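You operate a simulated robot arm through the tools that you are given. There is no shell and no other tool. Be economical: measure what you need, move in short steps, check, and stop when the job is done.

You are at the controls of a simulated robot arm. One attempt, no reset.

JOB
Put the blue-banded beaker in the inside of the right sink. Then take the small orange-banded jug and put it on the right drainer of the sink bench. Then open the upper left door of the tall cupboard, take the flat green brush and leave it on the top shelf of the tall cupboard and shut the door again. Then take the green-banded bottle on the top of the doser cabinet and put it away on the top of the steel bench. Then turn the volume knob to 100 ml. Then shut the right doser door. Then fetch the blue ring and set it on the left half of the narrow wall shelf. Then open the upper right door of the tall cupboard, take the blue box on the top of the doser cabinet and put it away on the middle shelf of the tall cupboard, then shut the door. Then put three of the tall orange-banded bottles from the top of the white-topped table on the shelf under the white-topped table. Do these in the order given. Set down upright: blue-banded beaker, small orange-banded jug, green-banded bottle, blue box, tall orange-banded bottle.

It is judged by the outcome, as a careful person would: the job done as asked, and still so three seconds after it is handed in. It fails if anything else is knocked over, pushed out of place, dropped, spilled or broken.

ROBOT AND FRAMES
A 7-joint arm with a fingered hand on a trunk, on a base that drives. Base frame: it is fixed to the floor where the robot stands at the start and does not move with it; the origin is under the middle of the robot, x ahead of it, y to its left, z up; the surface under the hand at the start is at about z = 850. Lengths are in mm, angles in rad, forces in N, time in s.
With the tool pointing down near the work surface it reaches from about 340 to 720 mm from the robot's upright axis, wherever it stands. Its first joint turns from -1.204 to 3.002 rad. Places, roughly: blue box [-3250, 1000, 1000]; blue ring (9x9x4 cm) [-2800, 1000, 1000]; blue-banded beaker [500, 0, 1000]; flat green brush (12x7x7 cm) [-200, -2500, 1000]; green-banded bottle (7x7x19 cm) [-3000, 900, 1000]; inside of the right sink [-2200, -2300, 700]; left half of the narrow wall shelf (20x66 cm) [-5040, -3420, 920]; middle shelf of the tall cupboard [2800, -2400, 1000]; right doser door [-2700, 600, 400]; right drainer of the sink bench [-2700, -2300, 900]; shelf under the white-topped table [-900, 400, 200]; small orange-banded jug [750, -1000, 1000]; tall orange-banded bottle (9x9x24 cm) [-1400, 200, 900]; top of the steel bench [-12200, -3700, 900]; top shelf of the tall cupboard [2800, -2400, 1400]; upper left door of the tall cupboard [3100, -2200, 1400]; upper right door of the tall cupboard [2600, -2200, 1400]; volume knob [-3000, 800, 800]. Payload 3.4 kg.
Tool frame: the origin (TCP) lies between the finger pads and is the grasp point; the fingertips stand 25 mm ahead of it; z points along the fingers, y is the line along which they close. Largest opening 88 mm; the body of the gripper starts 29 mm behind the TCP. The gripper is a hand of 4 fingers: y runs from the thumb to the fingers, the wrist lies at [-13, -97, -162] in the tool frame.
Orientation is that of the tool frame in the base frame, as [roll, pitch, yaw] about the fixed x, y, z axes, in that order (R = Rz(yaw) Ry(pitch) Rx(roll)). With the fingers straight down and the wrist toward the robot, the tool's x, y and z point along [0, 1, 0], [1, 0, 0] and [0, 0, -1] of the base frame.

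CONTROLS
- The arm moves only by the tool apply_moves. Its argument "targets" is a list of rows, each an object (a shift or turn left out is 0) with "xyz": the shift along the tool's x, y, z in units of 500 mm (1.0 is 500 mm), a list of three; "turn": the turn, a rotation vector about the tool's x, y, z in units of 60 degrees (1.0 is 60 degrees), a list of three. In form: [{"xyz": [tx, ty, tz], "turn": [rx, ry, rz]}, ...]. A call has 1 to 8 rows; each row is the pose to reach, as a shift and turn from the pose commanded when the call began, along the tool's axes at that moment. A call with a number of a shift or a turn outside -1 to 1 is refused whole. Rows are played at 5 a second. More than 50 mm and 0.15 rad between two rows, and nothing of the call is played. A pose out of reach is approached as far as the arm can. The call stops where the force on the tool passes 40 N (or 10 N more than at its start, if that is more) or the arm is blocked; 0.2 s more then pass. In this call time passes only in rows, and 0.2 s behind the last. It gives the time, the measured TCP pose, the force on the tool (base axes), the opening and the grip force at its end, in the units of the frame above (readings bear some noise), with the torque about the TCP (base axes, N m) and any sound that the robot's microphone picked up.
- Cameras (640 x 400 px; columns grow to the right, rows downward): "scene" is now at [143.6, -31.7, 1356.9]; the picture's right is [-0.13, -0.99, 0.00], its down [-0.53, 0.07, -0.85] and it looks along [0.84, -0.11, -0.53] (base axes); focal length 256 px, centre (320, 200). "wrist" rides on the gripper at [64, -83, -98] in the tool frame; the picture's right is [-0.62, 0.37, -0.69], its down [-0.71, -0.63, 0.30] and it looks along [-0.32, 0.68, 0.65] (tool axes); focal length 265 px, centre (320, 200). There is no depth. A picture from a camera that has moved, and an enlarged one, comes with that camera's place and axes in the base frame and with its lens. The place of the scene camera against the robot may be out by one fixed shift of up to 25 mm in any direction.
- snapshot(camera): a new picture of that camera. No time passes.
- slide_trunk(by): slides the trunk up (or, below 0, down) by that many mm; the arm and the scene camera ride with it, the base frame stays. It gives what a move gives, with no picture.
- drive_base(legs): drives the robot by 1 to 6 legs, each [ahead, left, turn to the left] in mm, mm and rad, along the robot's own axes; the way and the turn of a leg run together, so that a leg with both is an arc; at most 1500 mm and 3.142 rad a leg. The arm and the cameras ride along, it lands a little off, and it stops where it bumps. It gives what a move gives.
- set_fingers(index, middle, ring, thumb_bend, thumb_turn): sets how far each is bent, from 0 (flat) to 1 (curled in); at 0.3 the hand is open as for a grip, at 0.7 the pads meet at the TCP. One left out holds its place. A second passes; each finger stops where it meets its share of the squeeze, and holds until it gets a number again. It is the only way to open and close the hand. It gives what a move gives, with no picture; readings hold the bend of each and the force on the fingers (four entries, about 0 where the hand has none), thumb and palm. thumb_turn goes from beside the hand (0) to across from the fingers (1), as for a grip.
- aim_head(pan, tilt): turns the head with the scene camera to pan (to the left, within 1.501 rad either way) and tilt (down, from -0.506 to 1.204), counted from straight ahead of the robot. It gives what a move gives.
- close_up(camera, box): a new picture of the part [left, top, right, bottom] of that camera's present view, enlarged. No time passes.
- job_done(): hands the job in; it is judged then, once.

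Work in short steps. Places have to be worked out from the pictures, the camera data and where the tool is seen: move nearer, look again, correct. Check each grasp and each placing, and mend what went wrong. You have 567 turns and 360 pictures in all, those below and enlarged ones among them. Open the gripper and draw the arm clear of the work before you hand the job in, unless the task says otherwise; then end with one line.

The tools are called after ">>>" as a command line: name --argument value ..., lists and objects as JSON in quotes. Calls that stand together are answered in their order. apply_moves: Moves the arm, as the interface text tells. Its arguments: {"type":"object","properties":{"targets":{"type":"array"}},"required":["targets"]} The other tools are called the same way: slide_trunk (by) slides the trunk up or down; set_fingers (index, middle, ring, thumb_bend, thumb_turn) moves the fingers one by one; drive_base (legs) drives the base; aim_head (pan, tilt) turns the head that bears the scene camera; snapshot (camera) takes a picture; close_up (camera, box) takes an enlarged picture of a part of a camera's view; job_done () hands the job in.

At the start:

```text
t: 0.0
eef_pos: [548.4, -2.5, 1100.8]
tool_rot: [3.141, 0.0, 1.572]
contact_force: [-0.7, -0.6, -0.3]
moment: [-0.02, 0.0, -0.02]
finger_gap: 87.7
grip_force: 0.0
shape: jaw
bend: [0.3, 0.3, 0.3, 0.3, 0.98]
finger forces: [0.0, 0.0, 0.0, 0.0, 0.0, 0.1]
trunk travel left (down, up): [-650.0, 190.0]
robot x, y, heading: [-1.1, -0.5, -0.0]
head pan, tilt: [-0.129, 0.56]
```

scene: 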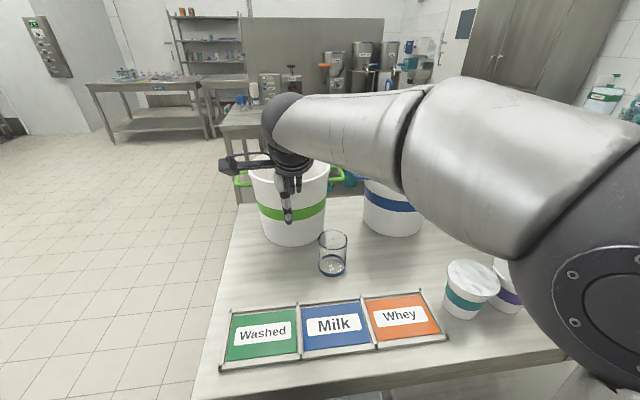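
wrist: 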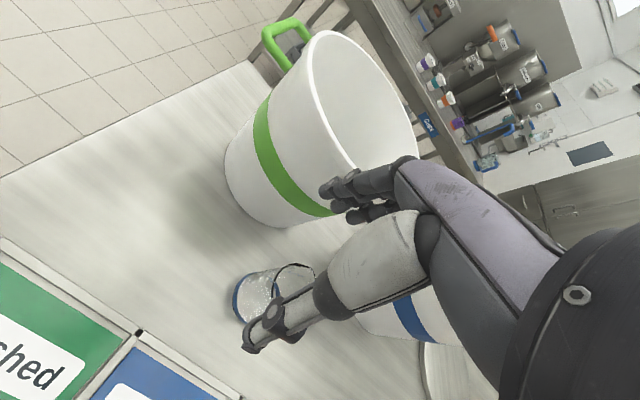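

The glass beaker with the blue base ring is just beyond the hand, around (595, -105). I take enlarged pictures to locate it precisely.

>>> close_up --camera "wrist" --box '[200, 220, 360, 320]'

>>> close_up --camera "scene" --box '[230, 140, 390, 290]'

```text
4.00 times, centred on (280, 270) of wrist
camera zoom: at [466.0, 60.1, 1200.1], right [0.37, -0.62, 0.69], down [-0.63, -0.71, -0.3], along [0.68, -0.32, -0.65], focal length 1062 px, centre (480, -80)
```

zoom: 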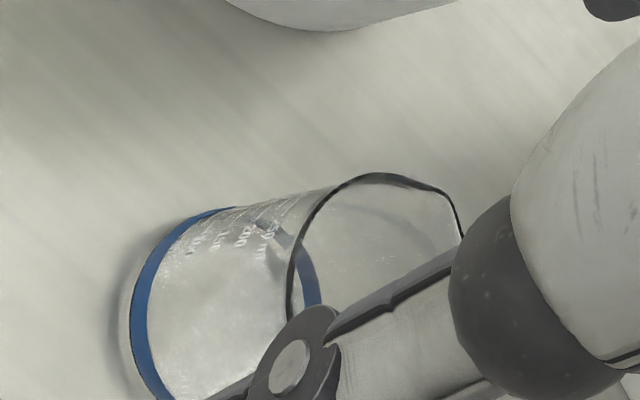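

```text
2.67 times, centred on (310, 215) of scene
camera zoom: at [143.6, -31.7, 1356.9], right [-0.13, -0.99, 0.0], down [-0.53, 0.07, -0.85], along [0.84, -0.11, -0.53], focal length 683 px, centre (347, 160)
```

zoom: 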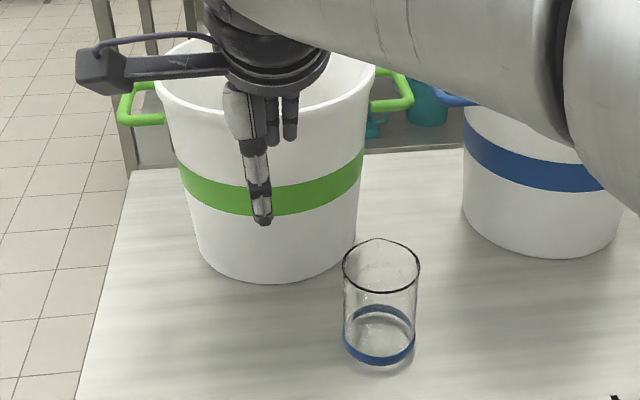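

From the wrist picture the beaker centre is about (600, -101), 70 mm wide, top about z = 945. I move over it, still high, and look again.

>>> apply_moves --targets '[{"xyz": [-0.08, 0.04, 0]}, {"xyz": [-0.16, 0.08, 0]}, {"xyz": [-0.196, 0.104, 0.05]}, {"xyz": [-0.196, 0.104, 0.13]}]'

>>> snapshot --camera "wrist"

>>> close_up --camera "scene" --box '[230, 140, 390, 290]'

```text
t: 1.0
eef_pos: [599.8, -99.0, 1035.0]
tool_rot: [3.141, 0.0, 1.57]
contact_force: [1.0, 0.5, -0.5]
moment: [-0.04, -0.02, 0.02]
finger_gap: 87.5
grip_force: 0.0
shape: jaw
bend: [0.3, 0.3, 0.3, 0.3, 0.98]
finger forces: [0.0, 0.0, 0.0, 0.0, 0.0, 0.0]
trunk travel left (down, up): [-650.0, 190.0]
robot x, y, heading: [4.1, -3.2, 0.001]
head pan, tilt: [-0.129, 0.56]
```

```text
355 pictures are left
camera wrist: at [517.6, -35.6, 1133.4], right [0.37, -0.62, 0.69], down [-0.63, -0.71, -0.3], along [0.68, -0.32, -0.65], focal length 265 px, centre (320, 200)
```

wrist: 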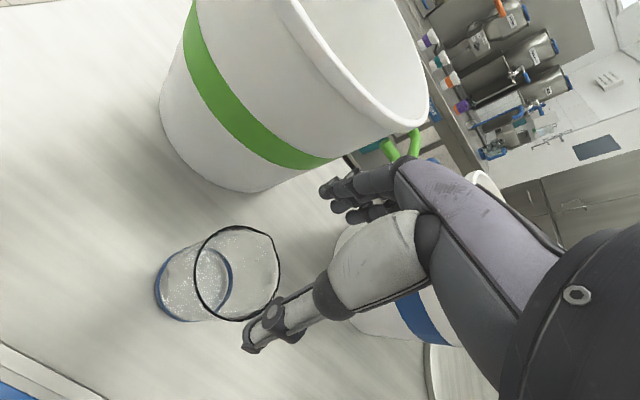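

```text
2.67 times, centred on (310, 215) of scene
camera zoom: at [144.1, -31.1, 1356.9], right [-0.13, -0.99, 0.0], down [-0.53, 0.07, -0.85], along [0.84, -0.11, -0.53], focal length 683 px, centre (347, 160)
```

zoom: 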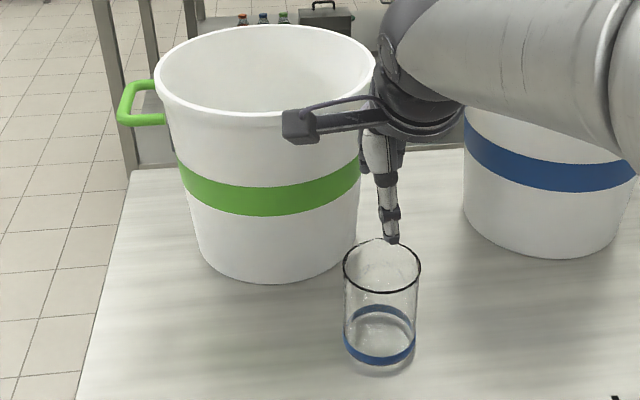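

The rim now measures centred at (596, -100), right under the hand. I go down to TCP z about 925.

>>> apply_moves --targets '[{"xyz": [0, -0.006, 0.08]}, {"xyz": [0, -0.006, 0.15]}, {"xyz": [0, -0.006, 0.22]}]'

>>> snapshot --camera "wrist"

```text
t: 1.8
eef_pos: [598.3, -99.2, 929.9]
tool_rot: [3.135, 0.001, 1.571]
contact_force: [2.7, 2.2, 11.3]
moment: [0.03, -0.05, -0.01]
finger_gap: 87.8
grip_force: 0.1
shape: jaw
bend: [0.27, 0.3, 0.3, 0.28, 0.97]
finger forces: [7.8, 0.0, 0.0, 0.0, 3.8, 0.0]
trunk travel left (down, up): [-650.0, 190.0]
robot x, y, heading: [0.1, -2.9, 0.001]
head pan, tilt: [-0.129, 0.56]
```

```text
353 pictures are left
camera wrist: at [514.3, -36.0, 1027.8], right [0.36, -0.62, 0.7], down [-0.63, -0.71, -0.31], along [0.69, -0.32, -0.65], focal length 265 px, centre (320, 200)
```

wrist: 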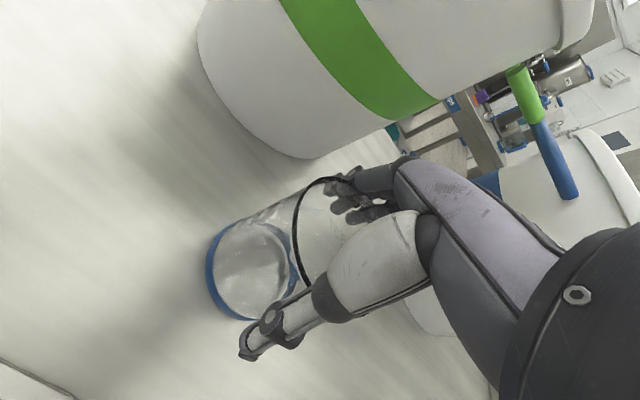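

A finger and the thumb feel something; I look closer.

>>> close_up --camera "wrist" --box '[200, 150, 440, 360]'

>>> close_up --camera "scene" --box '[280, 180, 400, 290]'

```text
1.90 times, centred on (320, 255) of wrist
camera zoom: at [514.3, -36.0, 1027.8], right [0.36, -0.62, 0.7], down [-0.63, -0.71, -0.31], along [0.69, -0.32, -0.65], focal length 506 px, centre (320, 95)
```

zoom: 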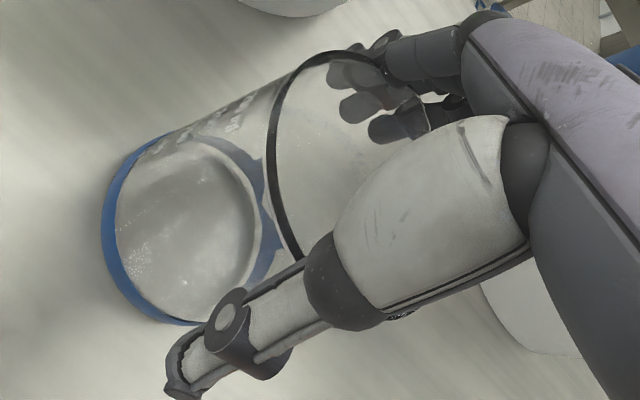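

```text
3.64 times, centred on (340, 235) of scene
camera zoom: at [141.5, -30.4, 1357.5], right [-0.13, -0.99, 0.0], down [-0.53, 0.07, -0.85], along [0.84, -0.11, -0.53], focal length 931 px, centre (247, 73)
```

zoom: 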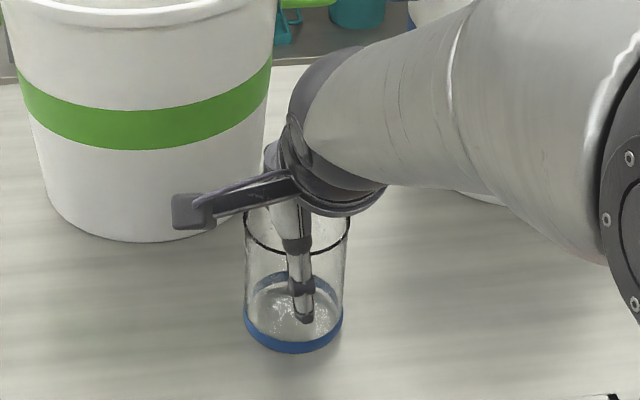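

Fingers are behind the glass and the thumb in front. I close on it.

>>> set_fingers --index 0.6 --middle 0.6 --ring 0.6 --thumb_bend 0.6

>>> close_up --camera "wrist" --box '[200, 150, 440, 360]'

```text
t: 2.8
eef_pos: [596.2, -100.9, 929.4]
tool_rot: [3.138, 0.0, 1.57]
contact_force: [3.7, 0.3, 20.0]
moment: [-0.08, -0.92, 0.02]
finger_gap: 72.9
grip_force: 33.1
shape: fingers
bend: [0.27, 0.43, 0.49, 0.49, 0.95]
finger forces: [20.0, 8.6, 6.7, 0.0, 30.4, 0.1]
trunk travel left (down, up): [-650.0, 190.0]
robot x, y, heading: [-1.6, 1.4, 0.006]
head pan, tilt: [-0.129, 0.56]
```

```text
1.90 times, centred on (320, 255) of wrist
camera zoom: at [513.3, -36.5, 1027.5], right [0.36, -0.62, 0.69], down [-0.63, -0.71, -0.31], along [0.69, -0.32, -0.65], focal length 506 px, centre (320, 95)
```

zoom: 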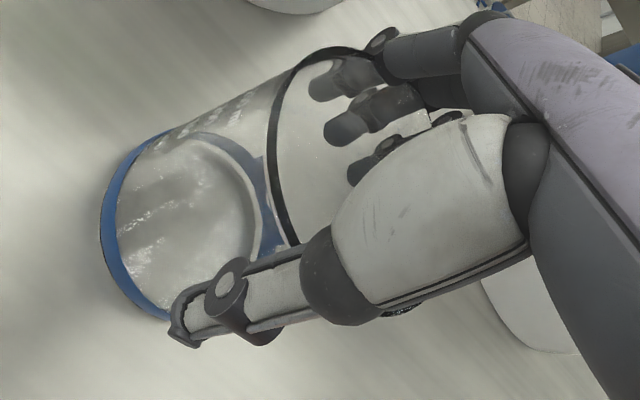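

The beaker is held (33 N), though the index bears on the rim/spout. I lift gently and check.

>>> apply_moves --targets '[{"xyz": [0, 0, -0.03]}, {"xyz": [0, 0, -0.06]}]'

>>> close_up --camera "scene" --box '[260, 160, 400, 290]'

>>> snapshot --camera "wrist"

```text
t: 3.4
eef_pos: [594.9, -101.6, 955.8]
tool_rot: [-3.14, -0.001, 1.571]
contact_force: [-0.5, -0.1, -0.8]
moment: [0.0, 0.01, 0.0]
finger_gap: 70.9
grip_force: 28.3
shape: fingers
bend: [0.28, 0.44, 0.5, 0.5, 0.95]
finger forces: [12.9, 7.8, 7.0, 0.0, 29.3, 0.1]
trunk travel left (down, up): [-650.0, 190.0]
robot x, y, heading: [0.2, 0.1, -0.002]
head pan, tilt: [-0.129, 0.56]
```

```text
3.08 times, centred on (330, 225) of scene
camera zoom: at [143.1, -31.6, 1356.8], right [-0.13, -0.99, 0.0], down [-0.53, 0.07, -0.85], along [0.84, -0.11, -0.53], focal length 788 px, centre (289, 123)
```

zoom: 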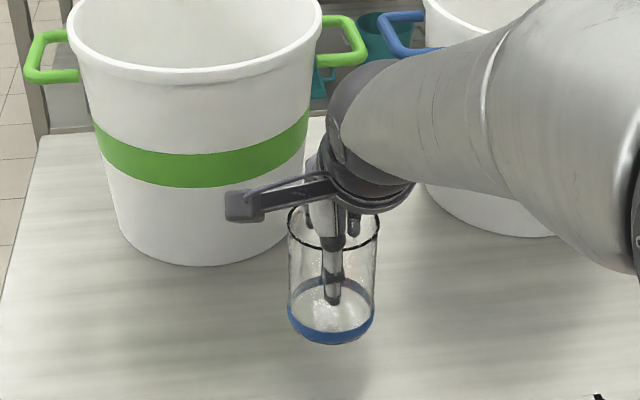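

```text
348 pictures are left
camera wrist: at [513.5, -38.0, 1053.9], right [0.37, -0.62, 0.69], down [-0.63, -0.72, -0.3], along [0.68, -0.32, -0.66], focal length 265 px, centre (320, 200)
```

wrist: 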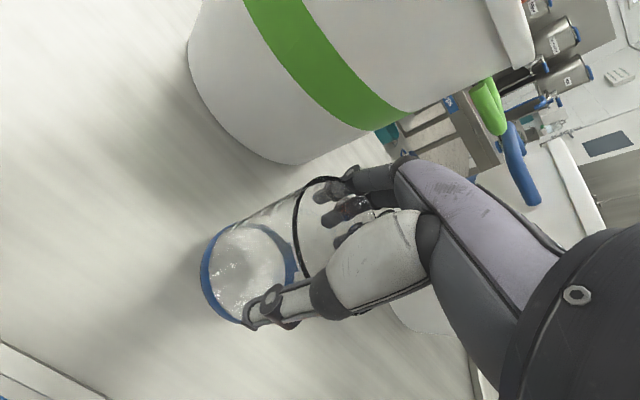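

Firmly held, about 79 mm of glass below the TCP. I raise it and draw it in, then look around to plan the drive.

>>> apply_moves --targets '[{"xyz": [0, -0.04, -0.08]}, {"xyz": [0, -0.12, -0.14]}, {"xyz": [0, -0.2, -0.2]}, {"xyz": [0, -0.28, -0.26]}, {"xyz": [0, -0.34, -0.3]}]'

>>> aim_head --pan 1.4 --tilt 0.35

>>> snapshot --camera "scene"

>>> aim_head --pan -1.4 --tilt 0.35

>>> snapshot --camera "scene"

```text
t: 4.6
eef_pos: [521.8, -102.1, 1035.4]
tool_rot: [-3.141, -0.001, 1.571]
contact_force: [0.7, 0.0, -1.0]
moment: [-0.01, -0.03, 0.01]
finger_gap: 70.1
grip_force: 28.7
shape: fingers
bend: [0.28, 0.44, 0.5, 0.5, 0.95]
finger forces: [14.0, 8.0, 7.1, 0.0, 28.5, 0.1]
out of reach, approached as far as the arm can: row 3, 4, 5
trunk travel left (down, up): [-650.0, 190.0]
robot x, y, heading: [-3.2, 1.4, 0.001]
head pan, tilt: [-0.129, 0.56]
```

```text
t: 6.2
eef_pos: [521.3, -100.6, 1036.6]
tool_rot: [3.141, 0.0, 1.572]
contact_force: [0.2, -0.3, -0.7]
moment: [0.0, -0.01, -0.03]
finger_gap: 70.4
grip_force: 28.7
shape: fingers
bend: [0.28, 0.44, 0.5, 0.51, 0.95]
finger forces: [13.9, 8.0, 7.1, 0.0, 28.4, 0.0]
trunk travel left (down, up): [-650.0, 190.0]
robot x, y, heading: [0.4, 0.2, -0.0]
head pan, tilt: [1.4, 0.351]
```

```text
347 pictures are left
camera scene: at [70.8, 71.7, 1376.2], right [0.99, -0.17, 0.0], down [-0.06, -0.34, -0.94], along [0.16, 0.93, -0.34], focal length 256 px, centre (320, 200)
```

scene: 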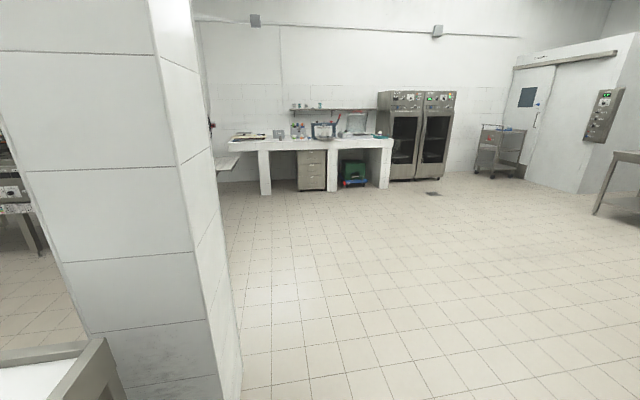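

```text
t: 8.7
eef_pos: [520.7, -101.0, 1036.6]
tool_rot: [3.141, 0.0, 1.569]
contact_force: [0.3, 0.6, -1.3]
moment: [0.01, 0.01, 0.01]
finger_gap: 70.3
grip_force: 28.8
shape: fingers
bend: [0.28, 0.44, 0.5, 0.51, 0.95]
finger forces: [13.9, 8.1, 7.2, 0.0, 28.4, 0.1]
trunk travel left (down, up): [-650.0, 190.0]
robot x, y, heading: [-1.5, 0.2, 0.001]
head pan, tilt: [-1.4, 0.351]
```

```text
346 pictures are left
camera scene: at [70.9, -112.0, 1376.2], right [-0.99, -0.17, 0.0], down [-0.06, 0.34, -0.94], along [0.16, -0.93, -0.34], focal length 256 px, centre (320, 200)
```

scene: 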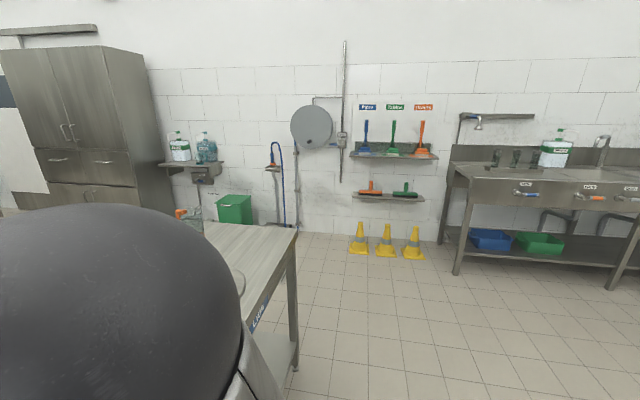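

Held well. The wall bench is to my right-behind. I raise the trunk so the beaker clears everything, back off slightly, strafe right and turn to face the sink wall.

>>> slide_trunk --by 190

>>> drive_base --legs '[[-120, 0, 0], [0, -850, 0], [0, 0, -1.571]]'

>>> aim_head --pan -1.0 --tilt 0.4

>>> snapshot --camera "scene"

```text
t: 10.8
eef_pos: [521.8, -100.8, 1225.5]
tool_rot: [3.141, 0.0, 1.572]
contact_force: [0.3, 0.3, -0.7]
moment: [-0.01, 0.01, 0.0]
finger_gap: 70.4
grip_force: 28.5
shape: fingers
bend: [0.28, 0.44, 0.5, 0.51, 0.95]
finger forces: [13.9, 7.9, 7.3, 0.0, 28.4, 0.0]
trunk travel left (down, up): [-840.0, 0.0]
robot x, y, heading: [2.1, 2.3, 0.001]
head pan, tilt: [-1.4, 0.351]
```

```text
t: 20.0
eef_pos: [-213.1, -1380.5, 1226.5]
tool_rot: [3.141, 0.0, 0.017]
contact_force: [0.9, -0.6, -0.4]
moment: [-0.02, 0.03, -0.03]
finger_gap: 69.7
grip_force: 28.1
shape: fingers
bend: [0.28, 0.44, 0.51, 0.51, 0.95]
finger forces: [13.6, 7.9, 7.1, 0.0, 27.3, 0.0]
trunk travel left (down, up): [-840.0, 0.0]
robot x, y, heading: [-116.9, -854.1, -1.549]
head pan, tilt: [-1.4, 0.351]
```

```text
t: 20.8
eef_pos: [-213.2, -1380.6, 1225.4]
tool_rot: [3.142, -0.002, 0.017]
contact_force: [0.7, 0.3, -0.4]
moment: [-0.01, -0.01, -0.01]
finger_gap: 69.8
grip_force: 27.8
shape: fingers
bend: [0.28, 0.44, 0.51, 0.51, 0.95]
finger forces: [13.6, 7.9, 7.1, 0.0, 27.4, 0.1]
trunk travel left (down, up): [-840.0, 0.0]
robot x, y, heading: [-122.0, -856.4, -1.552]
head pan, tilt: [-1.0, 0.4]
```

```text
345 pictures are left
camera scene: at [-192.3, -978.8, 1561.7], right [-0.55, 0.83, 0.0], down [0.32, 0.22, -0.92], along [-0.77, -0.51, -0.39], focal length 256 px, centre (320, 200)
```

scene: 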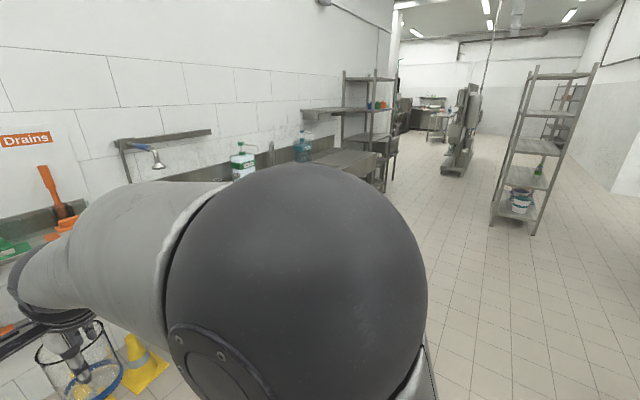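

Floor is clear along the bench. I strafe right (toward -x) to stand in front of the right sink.

>>> drive_base --legs '[[0, -1200, -0.02], [0, -850, 0]]'

>>> aim_head --pan 0.2 --tilt 0.6

>>> snapshot --camera "scene"

>>> snapshot --camera "wrist"

```text
t: 31.1
eef_pos: [-2305.2, -1353.9, 1225.9]
tool_rot: [3.14, -0.001, -0.038]
contact_force: [0.4, 0.4, -0.5]
moment: [0.01, 0.03, -0.02]
finger_gap: 69.5
grip_force: 27.4
shape: fingers
bend: [0.28, 0.44, 0.51, 0.51, 0.95]
finger forces: [13.6, 7.8, 7.1, 0.1, 27.2, 0.0]
trunk travel left (down, up): [-840.0, 0.0]
robot x, y, heading: [-2183.4, -837.5, -1.607]
head pan, tilt: [-1.0, 0.4]
```

```text
t: 32.5
eef_pos: [-2305.8, -1353.7, 1223.7]
tool_rot: [-3.137, 0.003, -0.037]
contact_force: [-0.3, -0.4, -1.2]
moment: [0.0, 0.0, -0.02]
finger_gap: 69.8
grip_force: 28.0
shape: fingers
bend: [0.28, 0.44, 0.51, 0.51, 0.95]
finger forces: [13.7, 7.8, 7.2, 0.0, 27.3, 0.0]
trunk travel left (down, up): [-840.0, 0.0]
robot x, y, heading: [-2183.3, -837.4, -1.611]
head pan, tilt: [0.201, 0.6]
```

```text
344 pictures are left
camera scene: at [-2188.7, -995.8, 1547.1], right [-1.0, 0.07, 0.0], down [0.04, 0.53, -0.85], along [-0.06, -0.85, -0.53], focal length 256 px, centre (320, 200)
```

scene: 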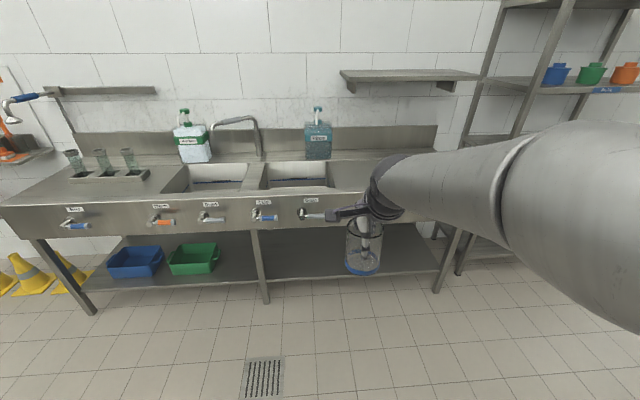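

```text
343 pictures are left
camera wrist: at [-2236.9, -1273.6, 1322.5], right [-0.63, -0.35, 0.69], down [-0.69, 0.66, -0.3], along [-0.35, -0.67, -0.66], focal length 265 px, centre (320, 200)
```

wrist: 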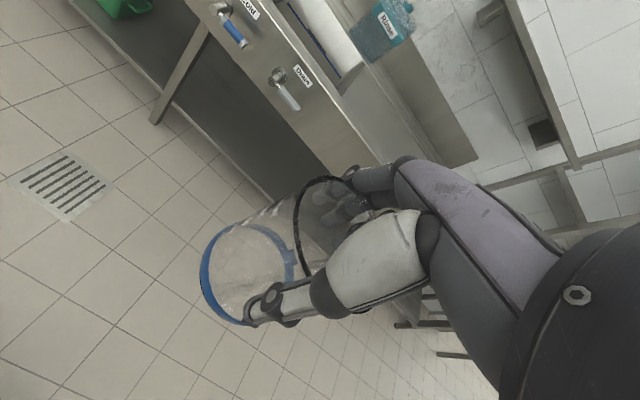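

The right sink spans about x -2310…-1940, y -2130…-2460 with the bench top near z 900. I drive closer with the beaker still high and straighten the heading.

>>> drive_base --legs '[[0, 170, 0.04], [700, 0, 0]]'

>>> aim_head --pan 0.1 --tilt 0.85

>>> snapshot --camera "scene"

>>> snapshot --camera "wrist"

```text
t: 37.3
eef_pos: [-2122.8, -2028.0, 1222.6]
tool_rot: [-3.133, 0.001, -0.018]
contact_force: [-1.0, 0.2, -1.1]
moment: [0.04, -0.02, -0.01]
finger_gap: 69.4
grip_force: 27.7
shape: fingers
bend: [0.28, 0.44, 0.51, 0.51, 0.95]
finger forces: [13.7, 7.8, 7.1, 0.0, 27.4, 0.0]
trunk travel left (down, up): [-840.0, 0.0]
robot x, y, heading: [-2013.6, -1510.3, -1.588]
head pan, tilt: [0.201, 0.6]
```

```text
t: 38.1
eef_pos: [-2124.2, -2029.3, 1218.3]
tool_rot: [-3.125, -0.001, -0.016]
contact_force: [0.4, -0.5, -1.0]
moment: [0.03, 0.0, -0.01]
finger_gap: 69.7
grip_force: 27.9
shape: fingers
bend: [0.28, 0.44, 0.51, 0.51, 0.95]
finger forces: [13.7, 7.9, 7.0, 0.1, 27.3, 0.1]
trunk travel left (down, up): [-840.0, 0.0]
robot x, y, heading: [-2012.9, -1510.4, -1.584]
head pan, tilt: [0.099, 0.85]
```

```text
342 pictures are left
camera scene: at [-2011.8, -1665.7, 1536.4], right [-1.0, 0.03, 0.0], down [0.02, 0.63, -0.78], along [-0.02, -0.78, -0.63], focal length 256 px, centre (320, 200)
```

scene: 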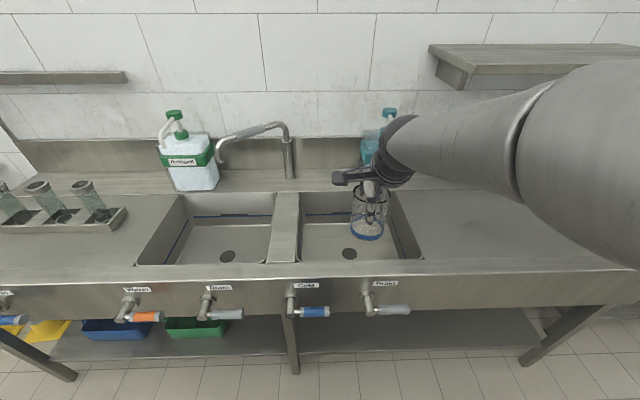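

```text
341 pictures are left
camera wrist: at [-2056.9, -1949.5, 1318.4], right [-0.63, -0.37, 0.69], down [-0.7, 0.65, -0.29], along [-0.34, -0.67, -0.67], focal length 265 px, centre (320, 200)
```

wrist: 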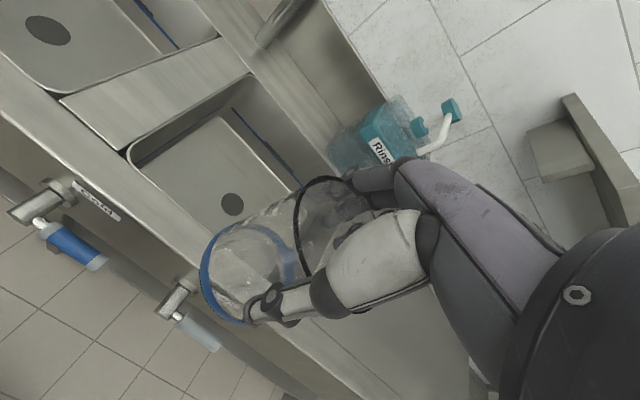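

Sink corners check out in both cameras (floor roughly z 700–765). I go forward another 170 mm, then shift the beaker over (-2190, -2290).

>>> drive_base --legs '[[170, 0, 0]]'

>>> apply_moves --targets '[{"xyz": [-0.06, 0.07, 0]}, {"xyz": [-0.12, 0.14, 0.0]}, {"xyz": [-0.13, 0.18, 0.08]}, {"xyz": [-0.13, 0.18, 0.16]}, {"xyz": [-0.13, 0.18, 0.24]}, {"xyz": [-0.13, 0.18, 0.32]}]'

>>> snapshot --camera "scene"

>>> snapshot --camera "wrist"

```text
t: 39.5
eef_pos: [-2130.1, -2200.9, 1217.9]
tool_rot: [-3.123, 0.001, -0.023]
contact_force: [-0.8, 0.6, -0.4]
moment: [0.0, 0.01, 0.01]
finger_gap: 69.6
grip_force: 28.2
shape: fingers
bend: [0.28, 0.44, 0.51, 0.51, 0.95]
finger forces: [13.7, 7.9, 7.1, 0.1, 27.3, 0.0]
trunk travel left (down, up): [-840.0, 0.0]
robot x, y, heading: [-2017.0, -1682.5, -1.59]
head pan, tilt: [0.099, 0.85]
```

```text
t: 41.0
eef_pos: [-2198.5, -2286.0, 1053.2]
tool_rot: [-3.123, -0.001, -0.025]
contact_force: [-0.2, 0.0, -0.8]
moment: [0.04, 0.0, 0.04]
finger_gap: 69.1
grip_force: 27.7
shape: fingers
bend: [0.28, 0.45, 0.51, 0.51, 0.95]
finger forces: [13.7, 7.9, 7.2, 0.0, 26.9, 0.1]
trunk travel left (down, up): [-840.0, 0.0]
robot x, y, heading: [-2017.3, -1684.4, -1.592]
head pan, tilt: [0.099, 0.85]
```

```text
340 pictures are left
camera scene: at [-2007.8, -1832.6, 1522.5], right [-1.0, -0.08, 0.0], down [-0.06, 0.75, -0.66], along [0.05, -0.66, -0.75], focal length 256 px, centre (320, 200)
```

scene: 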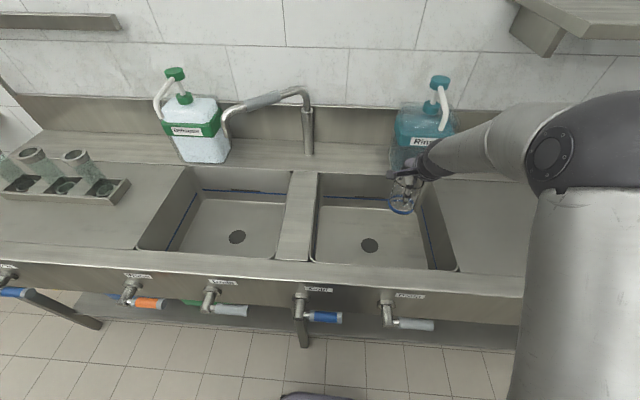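

```text
339 pictures are left
camera wrist: at [-2130.9, -2207.2, 1153.9], right [-0.63, -0.37, 0.69], down [-0.7, 0.65, -0.29], along [-0.34, -0.66, -0.67], focal length 265 px, centre (320, 200)
```

wrist: 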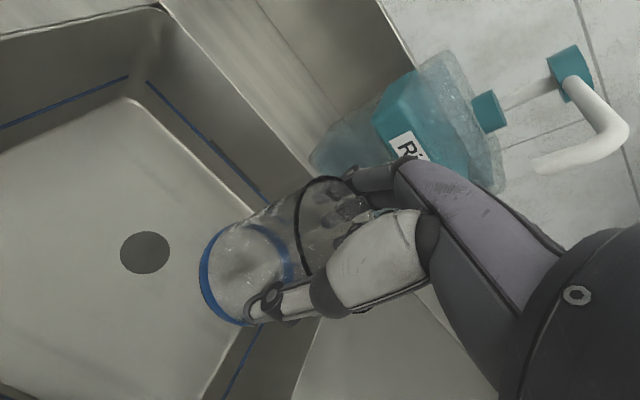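

Beaker is over the sink, ~150 mm from the right wall. I lower it most of the way.

>>> apply_moves --targets '[{"xyz": [0.02, 0, 0.08]}, {"xyz": [0.03, 0, 0.16]}, {"xyz": [0.03, 0, 0.24]}, {"xyz": [0.03, 0, 0.32]}]'

>>> snapshot --camera "wrist"

>>> close_up --camera "scene" --box '[290, 120, 530, 290]'

```text
t: 42.0
eef_pos: [-2181.4, -2287.9, 894.7]
tool_rot: [-3.124, 0.001, -0.022]
contact_force: [-0.7, 0.1, -0.7]
moment: [0.01, 0.04, 0.04]
finger_gap: 69.1
grip_force: 27.5
shape: fingers
bend: [0.29, 0.45, 0.51, 0.51, 0.95]
finger forces: [13.5, 7.7, 7.2, 0.1, 26.4, 0.1]
trunk travel left (down, up): [-840.0, 0.0]
robot x, y, heading: [-2016.5, -1680.4, -1.585]
head pan, tilt: [0.099, 0.85]
```

```text
338 pictures are left
camera wrist: at [-2114.2, -2208.4, 994.2], right [-0.63, -0.37, 0.69], down [-0.7, 0.65, -0.29], along [-0.34, -0.66, -0.67], focal length 265 px, centre (320, 200)
```

wrist: 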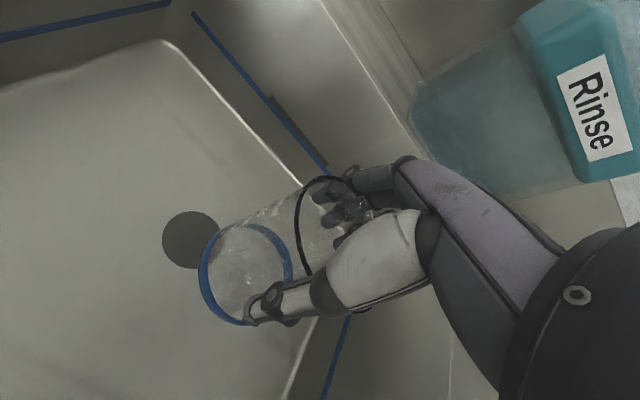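

```text
2.35 times, centred on (410, 205) of scene
camera zoom: at [-2007.8, -1833.0, 1522.4], right [-1.0, -0.08, 0.0], down [-0.06, 0.75, -0.66], along [0.05, -0.66, -0.75], focal length 602 px, centre (108, 188)
```

zoom: 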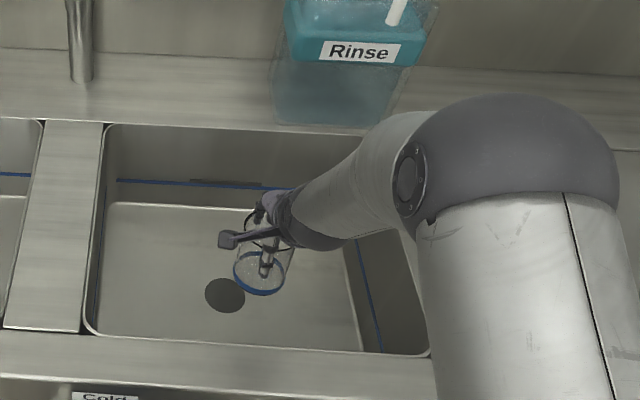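

Bottom is now near z 815 and still clear. I lower further in smaller rows.

>>> apply_moves --targets '[{"xyz": [0, 0, 0.05]}, {"xyz": [0, 0, 0.09]}]'

>>> snapshot --camera "wrist"

```text
t: 42.5
eef_pos: [-2181.2, -2286.3, 852.0]
tool_rot: [-3.125, 0.0, -0.025]
contact_force: [0.0, -1.0, -1.1]
moment: [-0.01, -0.02, 0.0]
finger_gap: 69.0
grip_force: 27.9
shape: fingers
bend: [0.29, 0.45, 0.51, 0.51, 0.95]
finger forces: [13.4, 7.7, 7.1, 0.0, 26.3, 0.0]
trunk travel left (down, up): [-840.0, 0.0]
robot x, y, heading: [-2015.3, -1680.6, -1.594]
head pan, tilt: [0.099, 0.85]
```

```text
336 pictures are left
camera wrist: at [-2115.0, -2207.0, 951.7], right [-0.63, -0.37, 0.69], down [-0.7, 0.65, -0.29], along [-0.34, -0.66, -0.67], focal length 265 px, centre (320, 200)
```

wrist: 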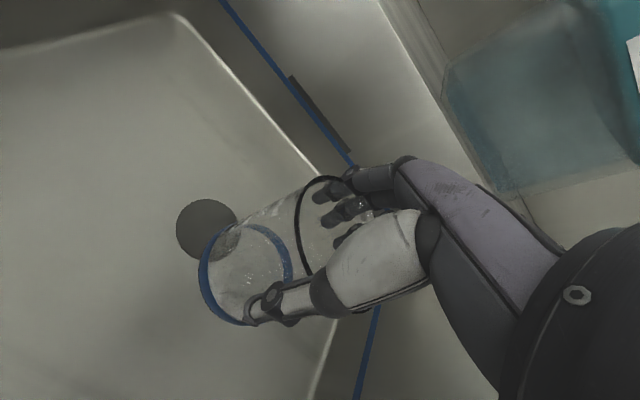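

Floor estimate is z≈700–725, so about 50–70 mm to go. I continue down carefully.

>>> apply_moves --targets '[{"xyz": [0, 0, 0.04]}, {"xyz": [0, 0, 0.06]}, {"xyz": [0, 0, 0.08]}]'

>>> close_up --camera "wrist" --box '[160, 160, 360, 360]'

```text
t: 43.4
eef_pos: [-2181.1, -2284.9, 810.1]
tool_rot: [-3.125, 0.0, -0.024]
contact_force: [0.5, 0.3, -1.4]
moment: [0.01, 0.01, 0.02]
finger_gap: 68.9
grip_force: 27.4
shape: fingers
bend: [0.29, 0.45, 0.51, 0.51, 0.95]
finger forces: [13.3, 7.7, 7.1, 0.1, 26.3, 0.0]
trunk travel left (down, up): [-840.0, 0.0]
robot x, y, heading: [-2017.6, -1686.9, -1.593]
head pan, tilt: [0.099, 0.85]
```

```text
2.00 times, centred on (260, 260) of wrist
camera zoom: at [-2114.5, -2205.7, 910.5], right [-0.63, -0.37, 0.69], down [-0.7, 0.65, -0.29], along [-0.34, -0.66, -0.67], focal length 531 px, centre (440, 80)
```

zoom: 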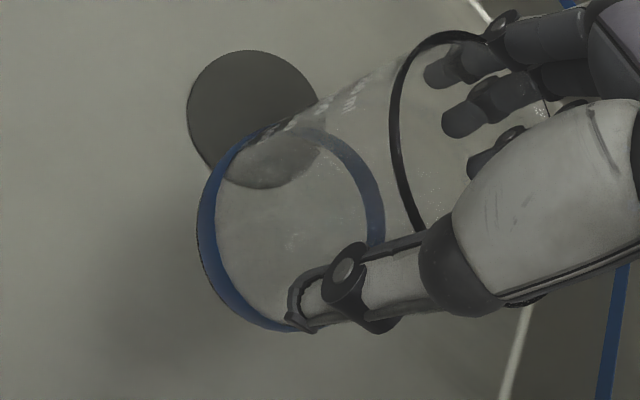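

The drain at (-2151, -2314) is partly under the beaker; I shift 40 mm right and 15 mm toward me before setting it down.

>>> apply_moves --targets '[{"xyz": [-0.08, -0.03, 0]}, {"xyz": [-0.08, -0.03, 0.02]}, {"xyz": [-0.08, -0.03, 0.04]}]'

>>> apply_moves --targets '[{"xyz": [0, 0, 0.012]}, {"xyz": [0, 0, 0.024]}, {"xyz": [0, 0, 0.036]}]'

```text
t: 44.1
eef_pos: [-2220.4, -2268.5, 791.3]
tool_rot: [-3.124, 0.0, -0.023]
contact_force: [0.1, -0.1, -0.7]
moment: [0.01, -0.01, 0.0]
finger_gap: 68.8
grip_force: 27.6
shape: fingers
bend: [0.29, 0.45, 0.51, 0.51, 0.95]
finger forces: [13.3, 7.7, 7.0, 0.0, 25.9, 0.0]
trunk travel left (down, up): [-840.0, 0.0]
robot x, y, heading: [-2017.2, -1683.1, -1.594]
head pan, tilt: [0.099, 0.85]
```

```text
t: 45.0
eef_pos: [-2222.9, -2267.0, 772.7]
tool_rot: [-3.124, 0.0, -0.025]
contact_force: [-0.3, 0.4, -0.2]
moment: [-0.04, -0.01, 0.02]
finger_gap: 68.6
grip_force: 26.9
shape: fingers
bend: [0.29, 0.45, 0.51, 0.51, 0.95]
finger forces: [13.4, 7.8, 7.2, 0.0, 26.1, 0.0]
trunk travel left (down, up): [-840.0, 0.0]
robot x, y, heading: [-2016.6, -1682.5, -1.59]
head pan, tilt: [0.099, 0.85]
```

No contact yet; I keep lowering in small rows.

>>> apply_moves --targets '[{"xyz": [0, 0, 0.012]}, {"xyz": [0, 0, 0.024]}, {"xyz": [0, 0, 0.036]}, {"xyz": [0, 0, 0.044]}]'

>>> snapshot --camera "wrist"

```text
t: 45.7
eef_pos: [-2220.3, -2271.2, 771.7]
tool_rot: [3.131, 0.0, -0.024]
contact_force: [1.6, 8.6, 30.2]
moment: [0.1, 0.08, -0.02]
finger_gap: 69.3
grip_force: 30.8
shape: fingers
bend: [0.29, 0.46, 0.52, 0.51, 0.94]
finger forces: [13.8, 6.8, 7.2, 0.0, 32.9, 0.0]
trunk travel left (down, up): [-840.0, 0.0]
robot x, y, heading: [-2018.5, -1684.2, -1.595]
head pan, tilt: [0.099, 0.85]
stopped in row 3: the force on the tool passed its limit at 44 N (the readings are from after the stop); the commanded pose is now the measured one
```

```text
334 pictures are left
camera wrist: at [-2153.3, -2189.6, 869.3], right [-0.63, -0.35, 0.7], down [-0.7, 0.64, -0.31], along [-0.34, -0.68, -0.65], focal length 265 px, centre (320, 200)
```

wrist: 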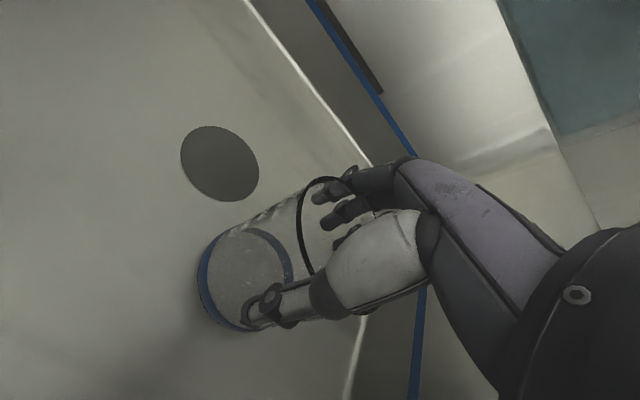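

Contact with the sink floor. I ease off by 3 mm, then open the hand.

>>> apply_moves --targets '[{"xyz": [0, 0, -0.006]}]'

>>> set_fingers --index 0.2 --middle 0.3 --ring 0.3 --thumb_bend 0.3

>>> snapshot --camera "wrist"

```text
t: 46.1
eef_pos: [-2219.9, -2270.2, 772.5]
tool_rot: [3.138, -0.001, -0.024]
contact_force: [0.4, 1.3, 20.8]
moment: [-0.44, 0.16, -0.01]
finger_gap: 69.2
grip_force: 31.1
shape: fingers
bend: [0.29, 0.45, 0.51, 0.51, 0.94]
finger forces: [16.9, 8.5, 8.5, 0.0, 28.7, 0.0]
trunk travel left (down, up): [-840.0, 0.0]
robot x, y, heading: [-2014.3, -1683.8, -1.594]
head pan, tilt: [0.099, 0.85]
```

```text
t: 47.1
eef_pos: [-2220.5, -2271.4, 768.9]
tool_rot: [-3.138, 0.001, -0.023]
contact_force: [1.0, 0.4, 0.1]
moment: [0.0, 0.02, -0.02]
finger_gap: 97.2
grip_force: 0.2
shape: fingers
bend: [0.2, 0.3, 0.3, 0.3, 0.97]
finger forces: [0.0, 0.1, 0.1, 0.1, 0.2, 0.0]
trunk travel left (down, up): [-840.0, 0.0]
robot x, y, heading: [-2015.4, -1684.4, -1.592]
head pan, tilt: [0.099, 0.85]
```

```text
333 pictures are left
camera wrist: at [-2153.6, -2190.3, 867.0], right [-0.63, -0.36, 0.69], down [-0.7, 0.65, -0.3], along [-0.34, -0.67, -0.66], focal length 265 px, centre (320, 200)
```

wrist: 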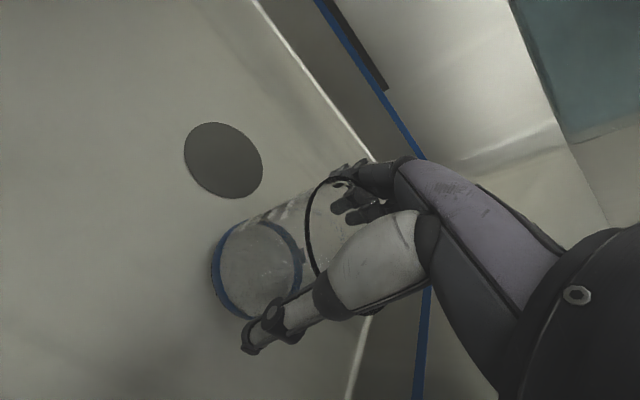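

Released; I rise straight up slowly and check that it stays upright.

>>> apply_moves --targets '[{"xyz": [0, 0, -0.03]}, {"xyz": [0, 0, -0.08]}, {"xyz": [0, 0, -0.16]}, {"xyz": [0, 0, -0.26]}, {"xyz": [0, 0, -0.36]}, {"xyz": [0, 0, -0.46]}, {"xyz": [0, 0, -0.56]}, {"xyz": [0, -0.05, -0.64]}]'

>>> snapshot --camera "scene"

```text
t: 48.9
eef_pos: [-2220.1, -2244.1, 1092.5]
tool_rot: [-3.14, -0.001, -0.023]
contact_force: [-0.5, -0.8, 0.8]
moment: [-0.01, 0.0, -0.01]
finger_gap: 97.0
grip_force: 0.1
shape: fingers
bend: [0.2, 0.3, 0.3, 0.3, 0.97]
finger forces: [0.1, 0.0, 0.0, 0.0, 0.0, 0.0]
trunk travel left (down, up): [-840.0, 0.0]
robot x, y, heading: [-2014.0, -1682.1, -1.597]
head pan, tilt: [0.099, 0.85]
```

```text
332 pictures are left
camera scene: at [-2007.0, -1827.9, 1522.8], right [-1.0, -0.08, 0.0], down [-0.06, 0.75, -0.66], along [0.05, -0.66, -0.75], focal length 256 px, centre (320, 200)
```

scene: 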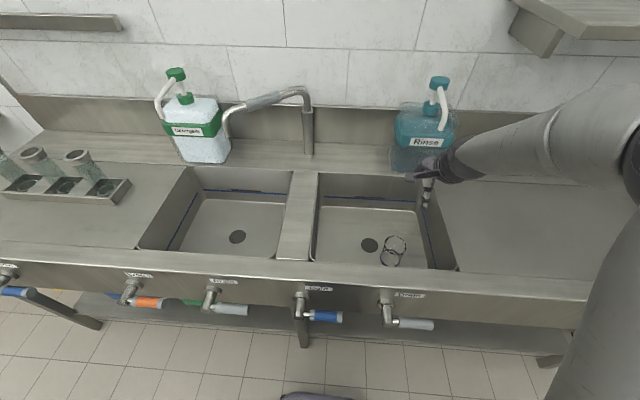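

The beaker stands in the right sink. Next the jug: I back off, strafe left along the aisle to about x = -300, and turn to face the table again.

>>> drive_base --legs '[[-700, 0, 0], [0, 1450, 0], [0, 300, 0], [0, 0, 1.58]]'

>>> aim_head --pan 0.0 --tilt 0.5

>>> snapshot --camera "scene"

```text
t: 65.1
eef_pos: [332.0, -1280.8, 1089.7]
tool_rot: [-3.139, 0.001, 1.529]
contact_force: [-0.3, 0.7, 0.4]
moment: [0.01, -0.01, -0.04]
finger_gap: 97.1
grip_force: 0.0
shape: fingers
bend: [0.2, 0.3, 0.3, 0.3, 0.97]
finger forces: [0.1, 0.1, 0.1, 0.1, 0.0, 0.1]
trunk travel left (down, up): [-840.0, 0.0]
robot x, y, heading: [-227.3, -1066.6, -0.042]
head pan, tilt: [0.099, 0.85]
```

```text
t: 65.9
eef_pos: [333.2, -1282.3, 1090.9]
tool_rot: [-3.139, 0.001, 1.528]
contact_force: [-0.3, -0.5, -0.1]
moment: [-0.01, -0.05, 0.01]
finger_gap: 96.8
grip_force: 0.0
shape: fingers
bend: [0.2, 0.3, 0.3, 0.3, 0.97]
finger forces: [0.0, 0.0, 0.0, 0.1, 0.0, 0.1]
trunk travel left (down, up): [-840.0, 0.0]
robot x, y, heading: [-230.0, -1071.1, -0.037]
head pan, tilt: [0.0, 0.499]
```

```text
331 pictures are left
camera scene: at [-81.6, -1094.7, 1552.4], right [-0.04, -1.0, 0.0], down [-0.48, 0.02, -0.88], along [0.88, -0.04, -0.48], focal length 256 px, centre (320, 200)
```

scene: 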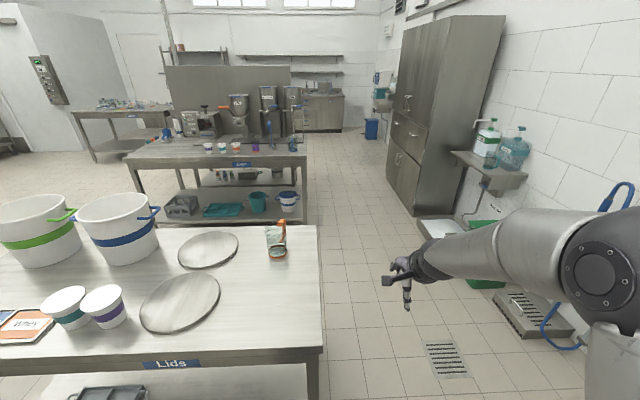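

The jug with the orange top stands at the table's right end, around (725, -940). I zoom in on it.

>>> close_up --camera "scene" --box '[240, 210, 320, 270]'

```text
6.67 times, centred on (280, 240) of scene
camera zoom: at [-81.6, -1094.7, 1552.4], right [-0.04, -1.0, 0.0], down [-0.48, 0.02, -0.88], along [0.88, -0.04, -0.48], focal length 1706 px, centre (587, -67)
```

zoom: 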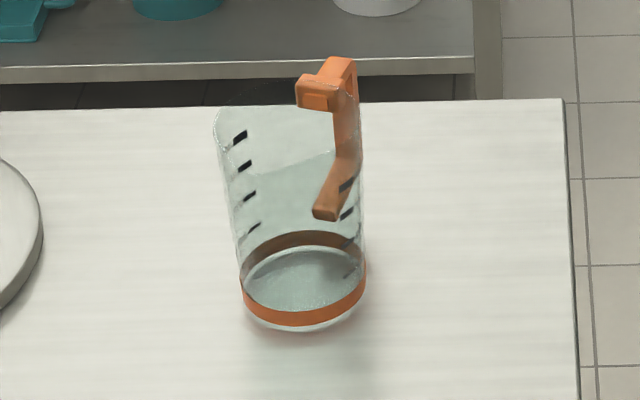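

The handle points mostly away (+x, a bit -y), so gripping along y is best. I go round to the table's right end and face it (+y direction).

>>> drive_base --legs '[[0, -450, 0.04], [820, 0, 0], [0, 0, 1.571]]'

>>> aim_head --pan -0.1 --tilt 0.7

>>> snapshot --camera "scene"

>>> snapshot --camera "wrist"

```text
t: 76.5
eef_pos: [716.4, -929.6, 1087.7]
tool_rot: [-3.138, 0.0, -3.066]
contact_force: [0.8, 0.2, 0.8]
moment: [0.02, -0.01, -0.02]
finger_gap: 97.0
grip_force: 0.1
shape: fingers
bend: [0.2, 0.3, 0.3, 0.3, 0.97]
finger forces: [0.0, 0.0, 0.1, 0.1, 0.0, 0.1]
trunk travel left (down, up): [-840.0, 0.0]
robot x, y, heading: [573.1, -1510.2, 1.652]
head pan, tilt: [0.0, 0.499]
```

```text
t: 77.3
eef_pos: [717.5, -930.3, 1089.5]
tool_rot: [-3.136, 0.0, -3.064]
contact_force: [0.1, -0.1, 0.3]
moment: [0.01, -0.03, 0.02]
finger_gap: 97.1
grip_force: 0.0
shape: fingers
bend: [0.2, 0.3, 0.3, 0.3, 0.97]
finger forces: [0.1, 0.0, 0.0, 0.1, 0.0, 0.1]
trunk travel left (down, up): [-840.0, 0.0]
robot x, y, heading: [574.4, -1511.1, 1.651]
head pan, tilt: [-0.099, 0.7]
```

```text
329 pictures are left
camera scene: at [574.6, -1396.9, 1534.9], right [1.0, -0.02, 0.0], down [-0.01, -0.64, -0.77], along [0.02, 0.77, -0.64], focal length 256 px, centre (320, 200)
```

scene: 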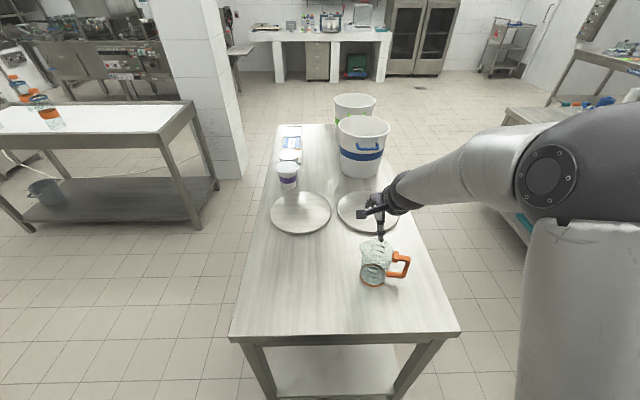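

```text
328 pictures are left
camera wrist: at [660.0, -1018.5, 1188.6], right [0.59, 0.42, 0.69], down [0.76, -0.57, -0.3], along [0.27, 0.7, -0.66], focal length 265 px, centre (320, 200)
```

wrist: 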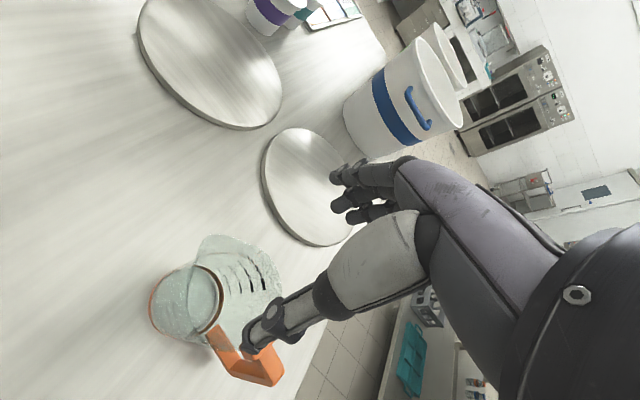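

Jug base at about (740, -939) with handle toward +x/-y. I open wider, centre over it and rotate 27° so the handle lies beside the grip.

>>> set_fingers --index 0.12 --middle 0.15 --ring 0.15 --thumb_bend 0.22

>>> apply_moves --targets '[{"xyz": [-0.02, -0.01, 0], "turn": [0, 0, 0.13]}, {"xyz": [-0.043, -0.02, 0], "turn": [0, 0, 0.26]}, {"xyz": [-0.043, -0.02, 0], "turn": [0, 0, 0.39]}, {"xyz": [-0.043, -0.02, 0], "turn": [0, 0, 0.45]}]'

>>> snapshot --camera "wrist"

>>> close_up --camera "scene" --box '[330, 180, 450, 300]'

```text
t: 78.3
eef_pos: [718.2, -929.6, 1089.8]
tool_rot: [-3.14, 0.0, -3.066]
contact_force: [0.5, 0.0, -0.1]
moment: [-0.02, -0.02, 0.0]
finger_gap: 111.1
grip_force: 0.1
shape: fingers
bend: [0.12, 0.15, 0.15, 0.22, 0.97]
finger forces: [0.0, 0.0, 0.0, 0.0, 0.0, 0.1]
trunk travel left (down, up): [-840.0, 0.0]
robot x, y, heading: [569.9, -1508.5, 1.649]
head pan, tilt: [-0.099, 0.7]
```

```text
t: 79.3
eef_pos: [738.0, -939.2, 1090.0]
tool_rot: [-3.138, 0.002, 2.745]
contact_force: [-0.2, 0.5, -0.2]
moment: [-0.01, 0.0, 0.02]
finger_gap: 110.6
grip_force: 0.0
shape: fingers
bend: [0.12, 0.15, 0.15, 0.22, 0.97]
finger forces: [0.0, 0.0, 0.0, 0.1, 0.0, 0.0]
trunk travel left (down, up): [-840.0, 0.0]
robot x, y, heading: [569.7, -1509.2, 1.647]
head pan, tilt: [-0.099, 0.7]
```

```text
327 pictures are left
camera wrist: at [647.9, -991.3, 1188.8], right [0.71, 0.1, 0.69], down [0.42, -0.86, -0.3], along [0.56, 0.5, -0.66], focal length 265 px, centre (320, 200)
```

wrist: 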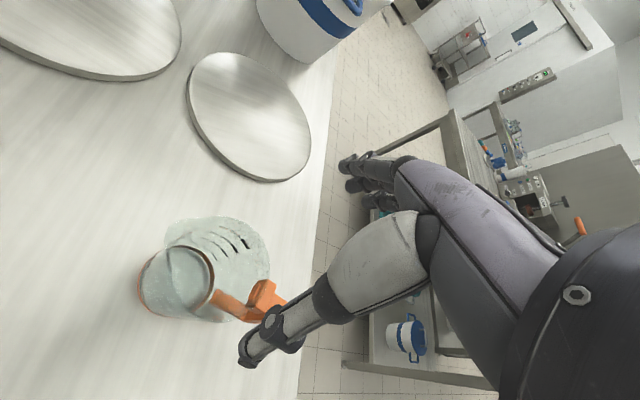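

```text
3.33 times, centred on (390, 240) of scene
camera zoom: at [574.5, -1397.0, 1534.8], right [1.0, -0.02, 0.0], down [-0.01, -0.64, -0.76], along [0.02, 0.76, -0.64], focal length 853 px, centre (87, 67)
```

zoom: 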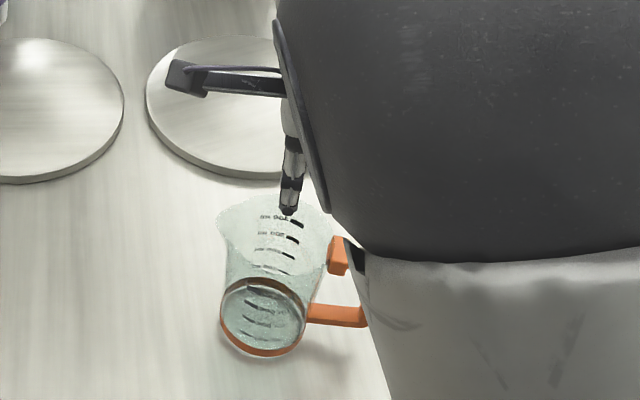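

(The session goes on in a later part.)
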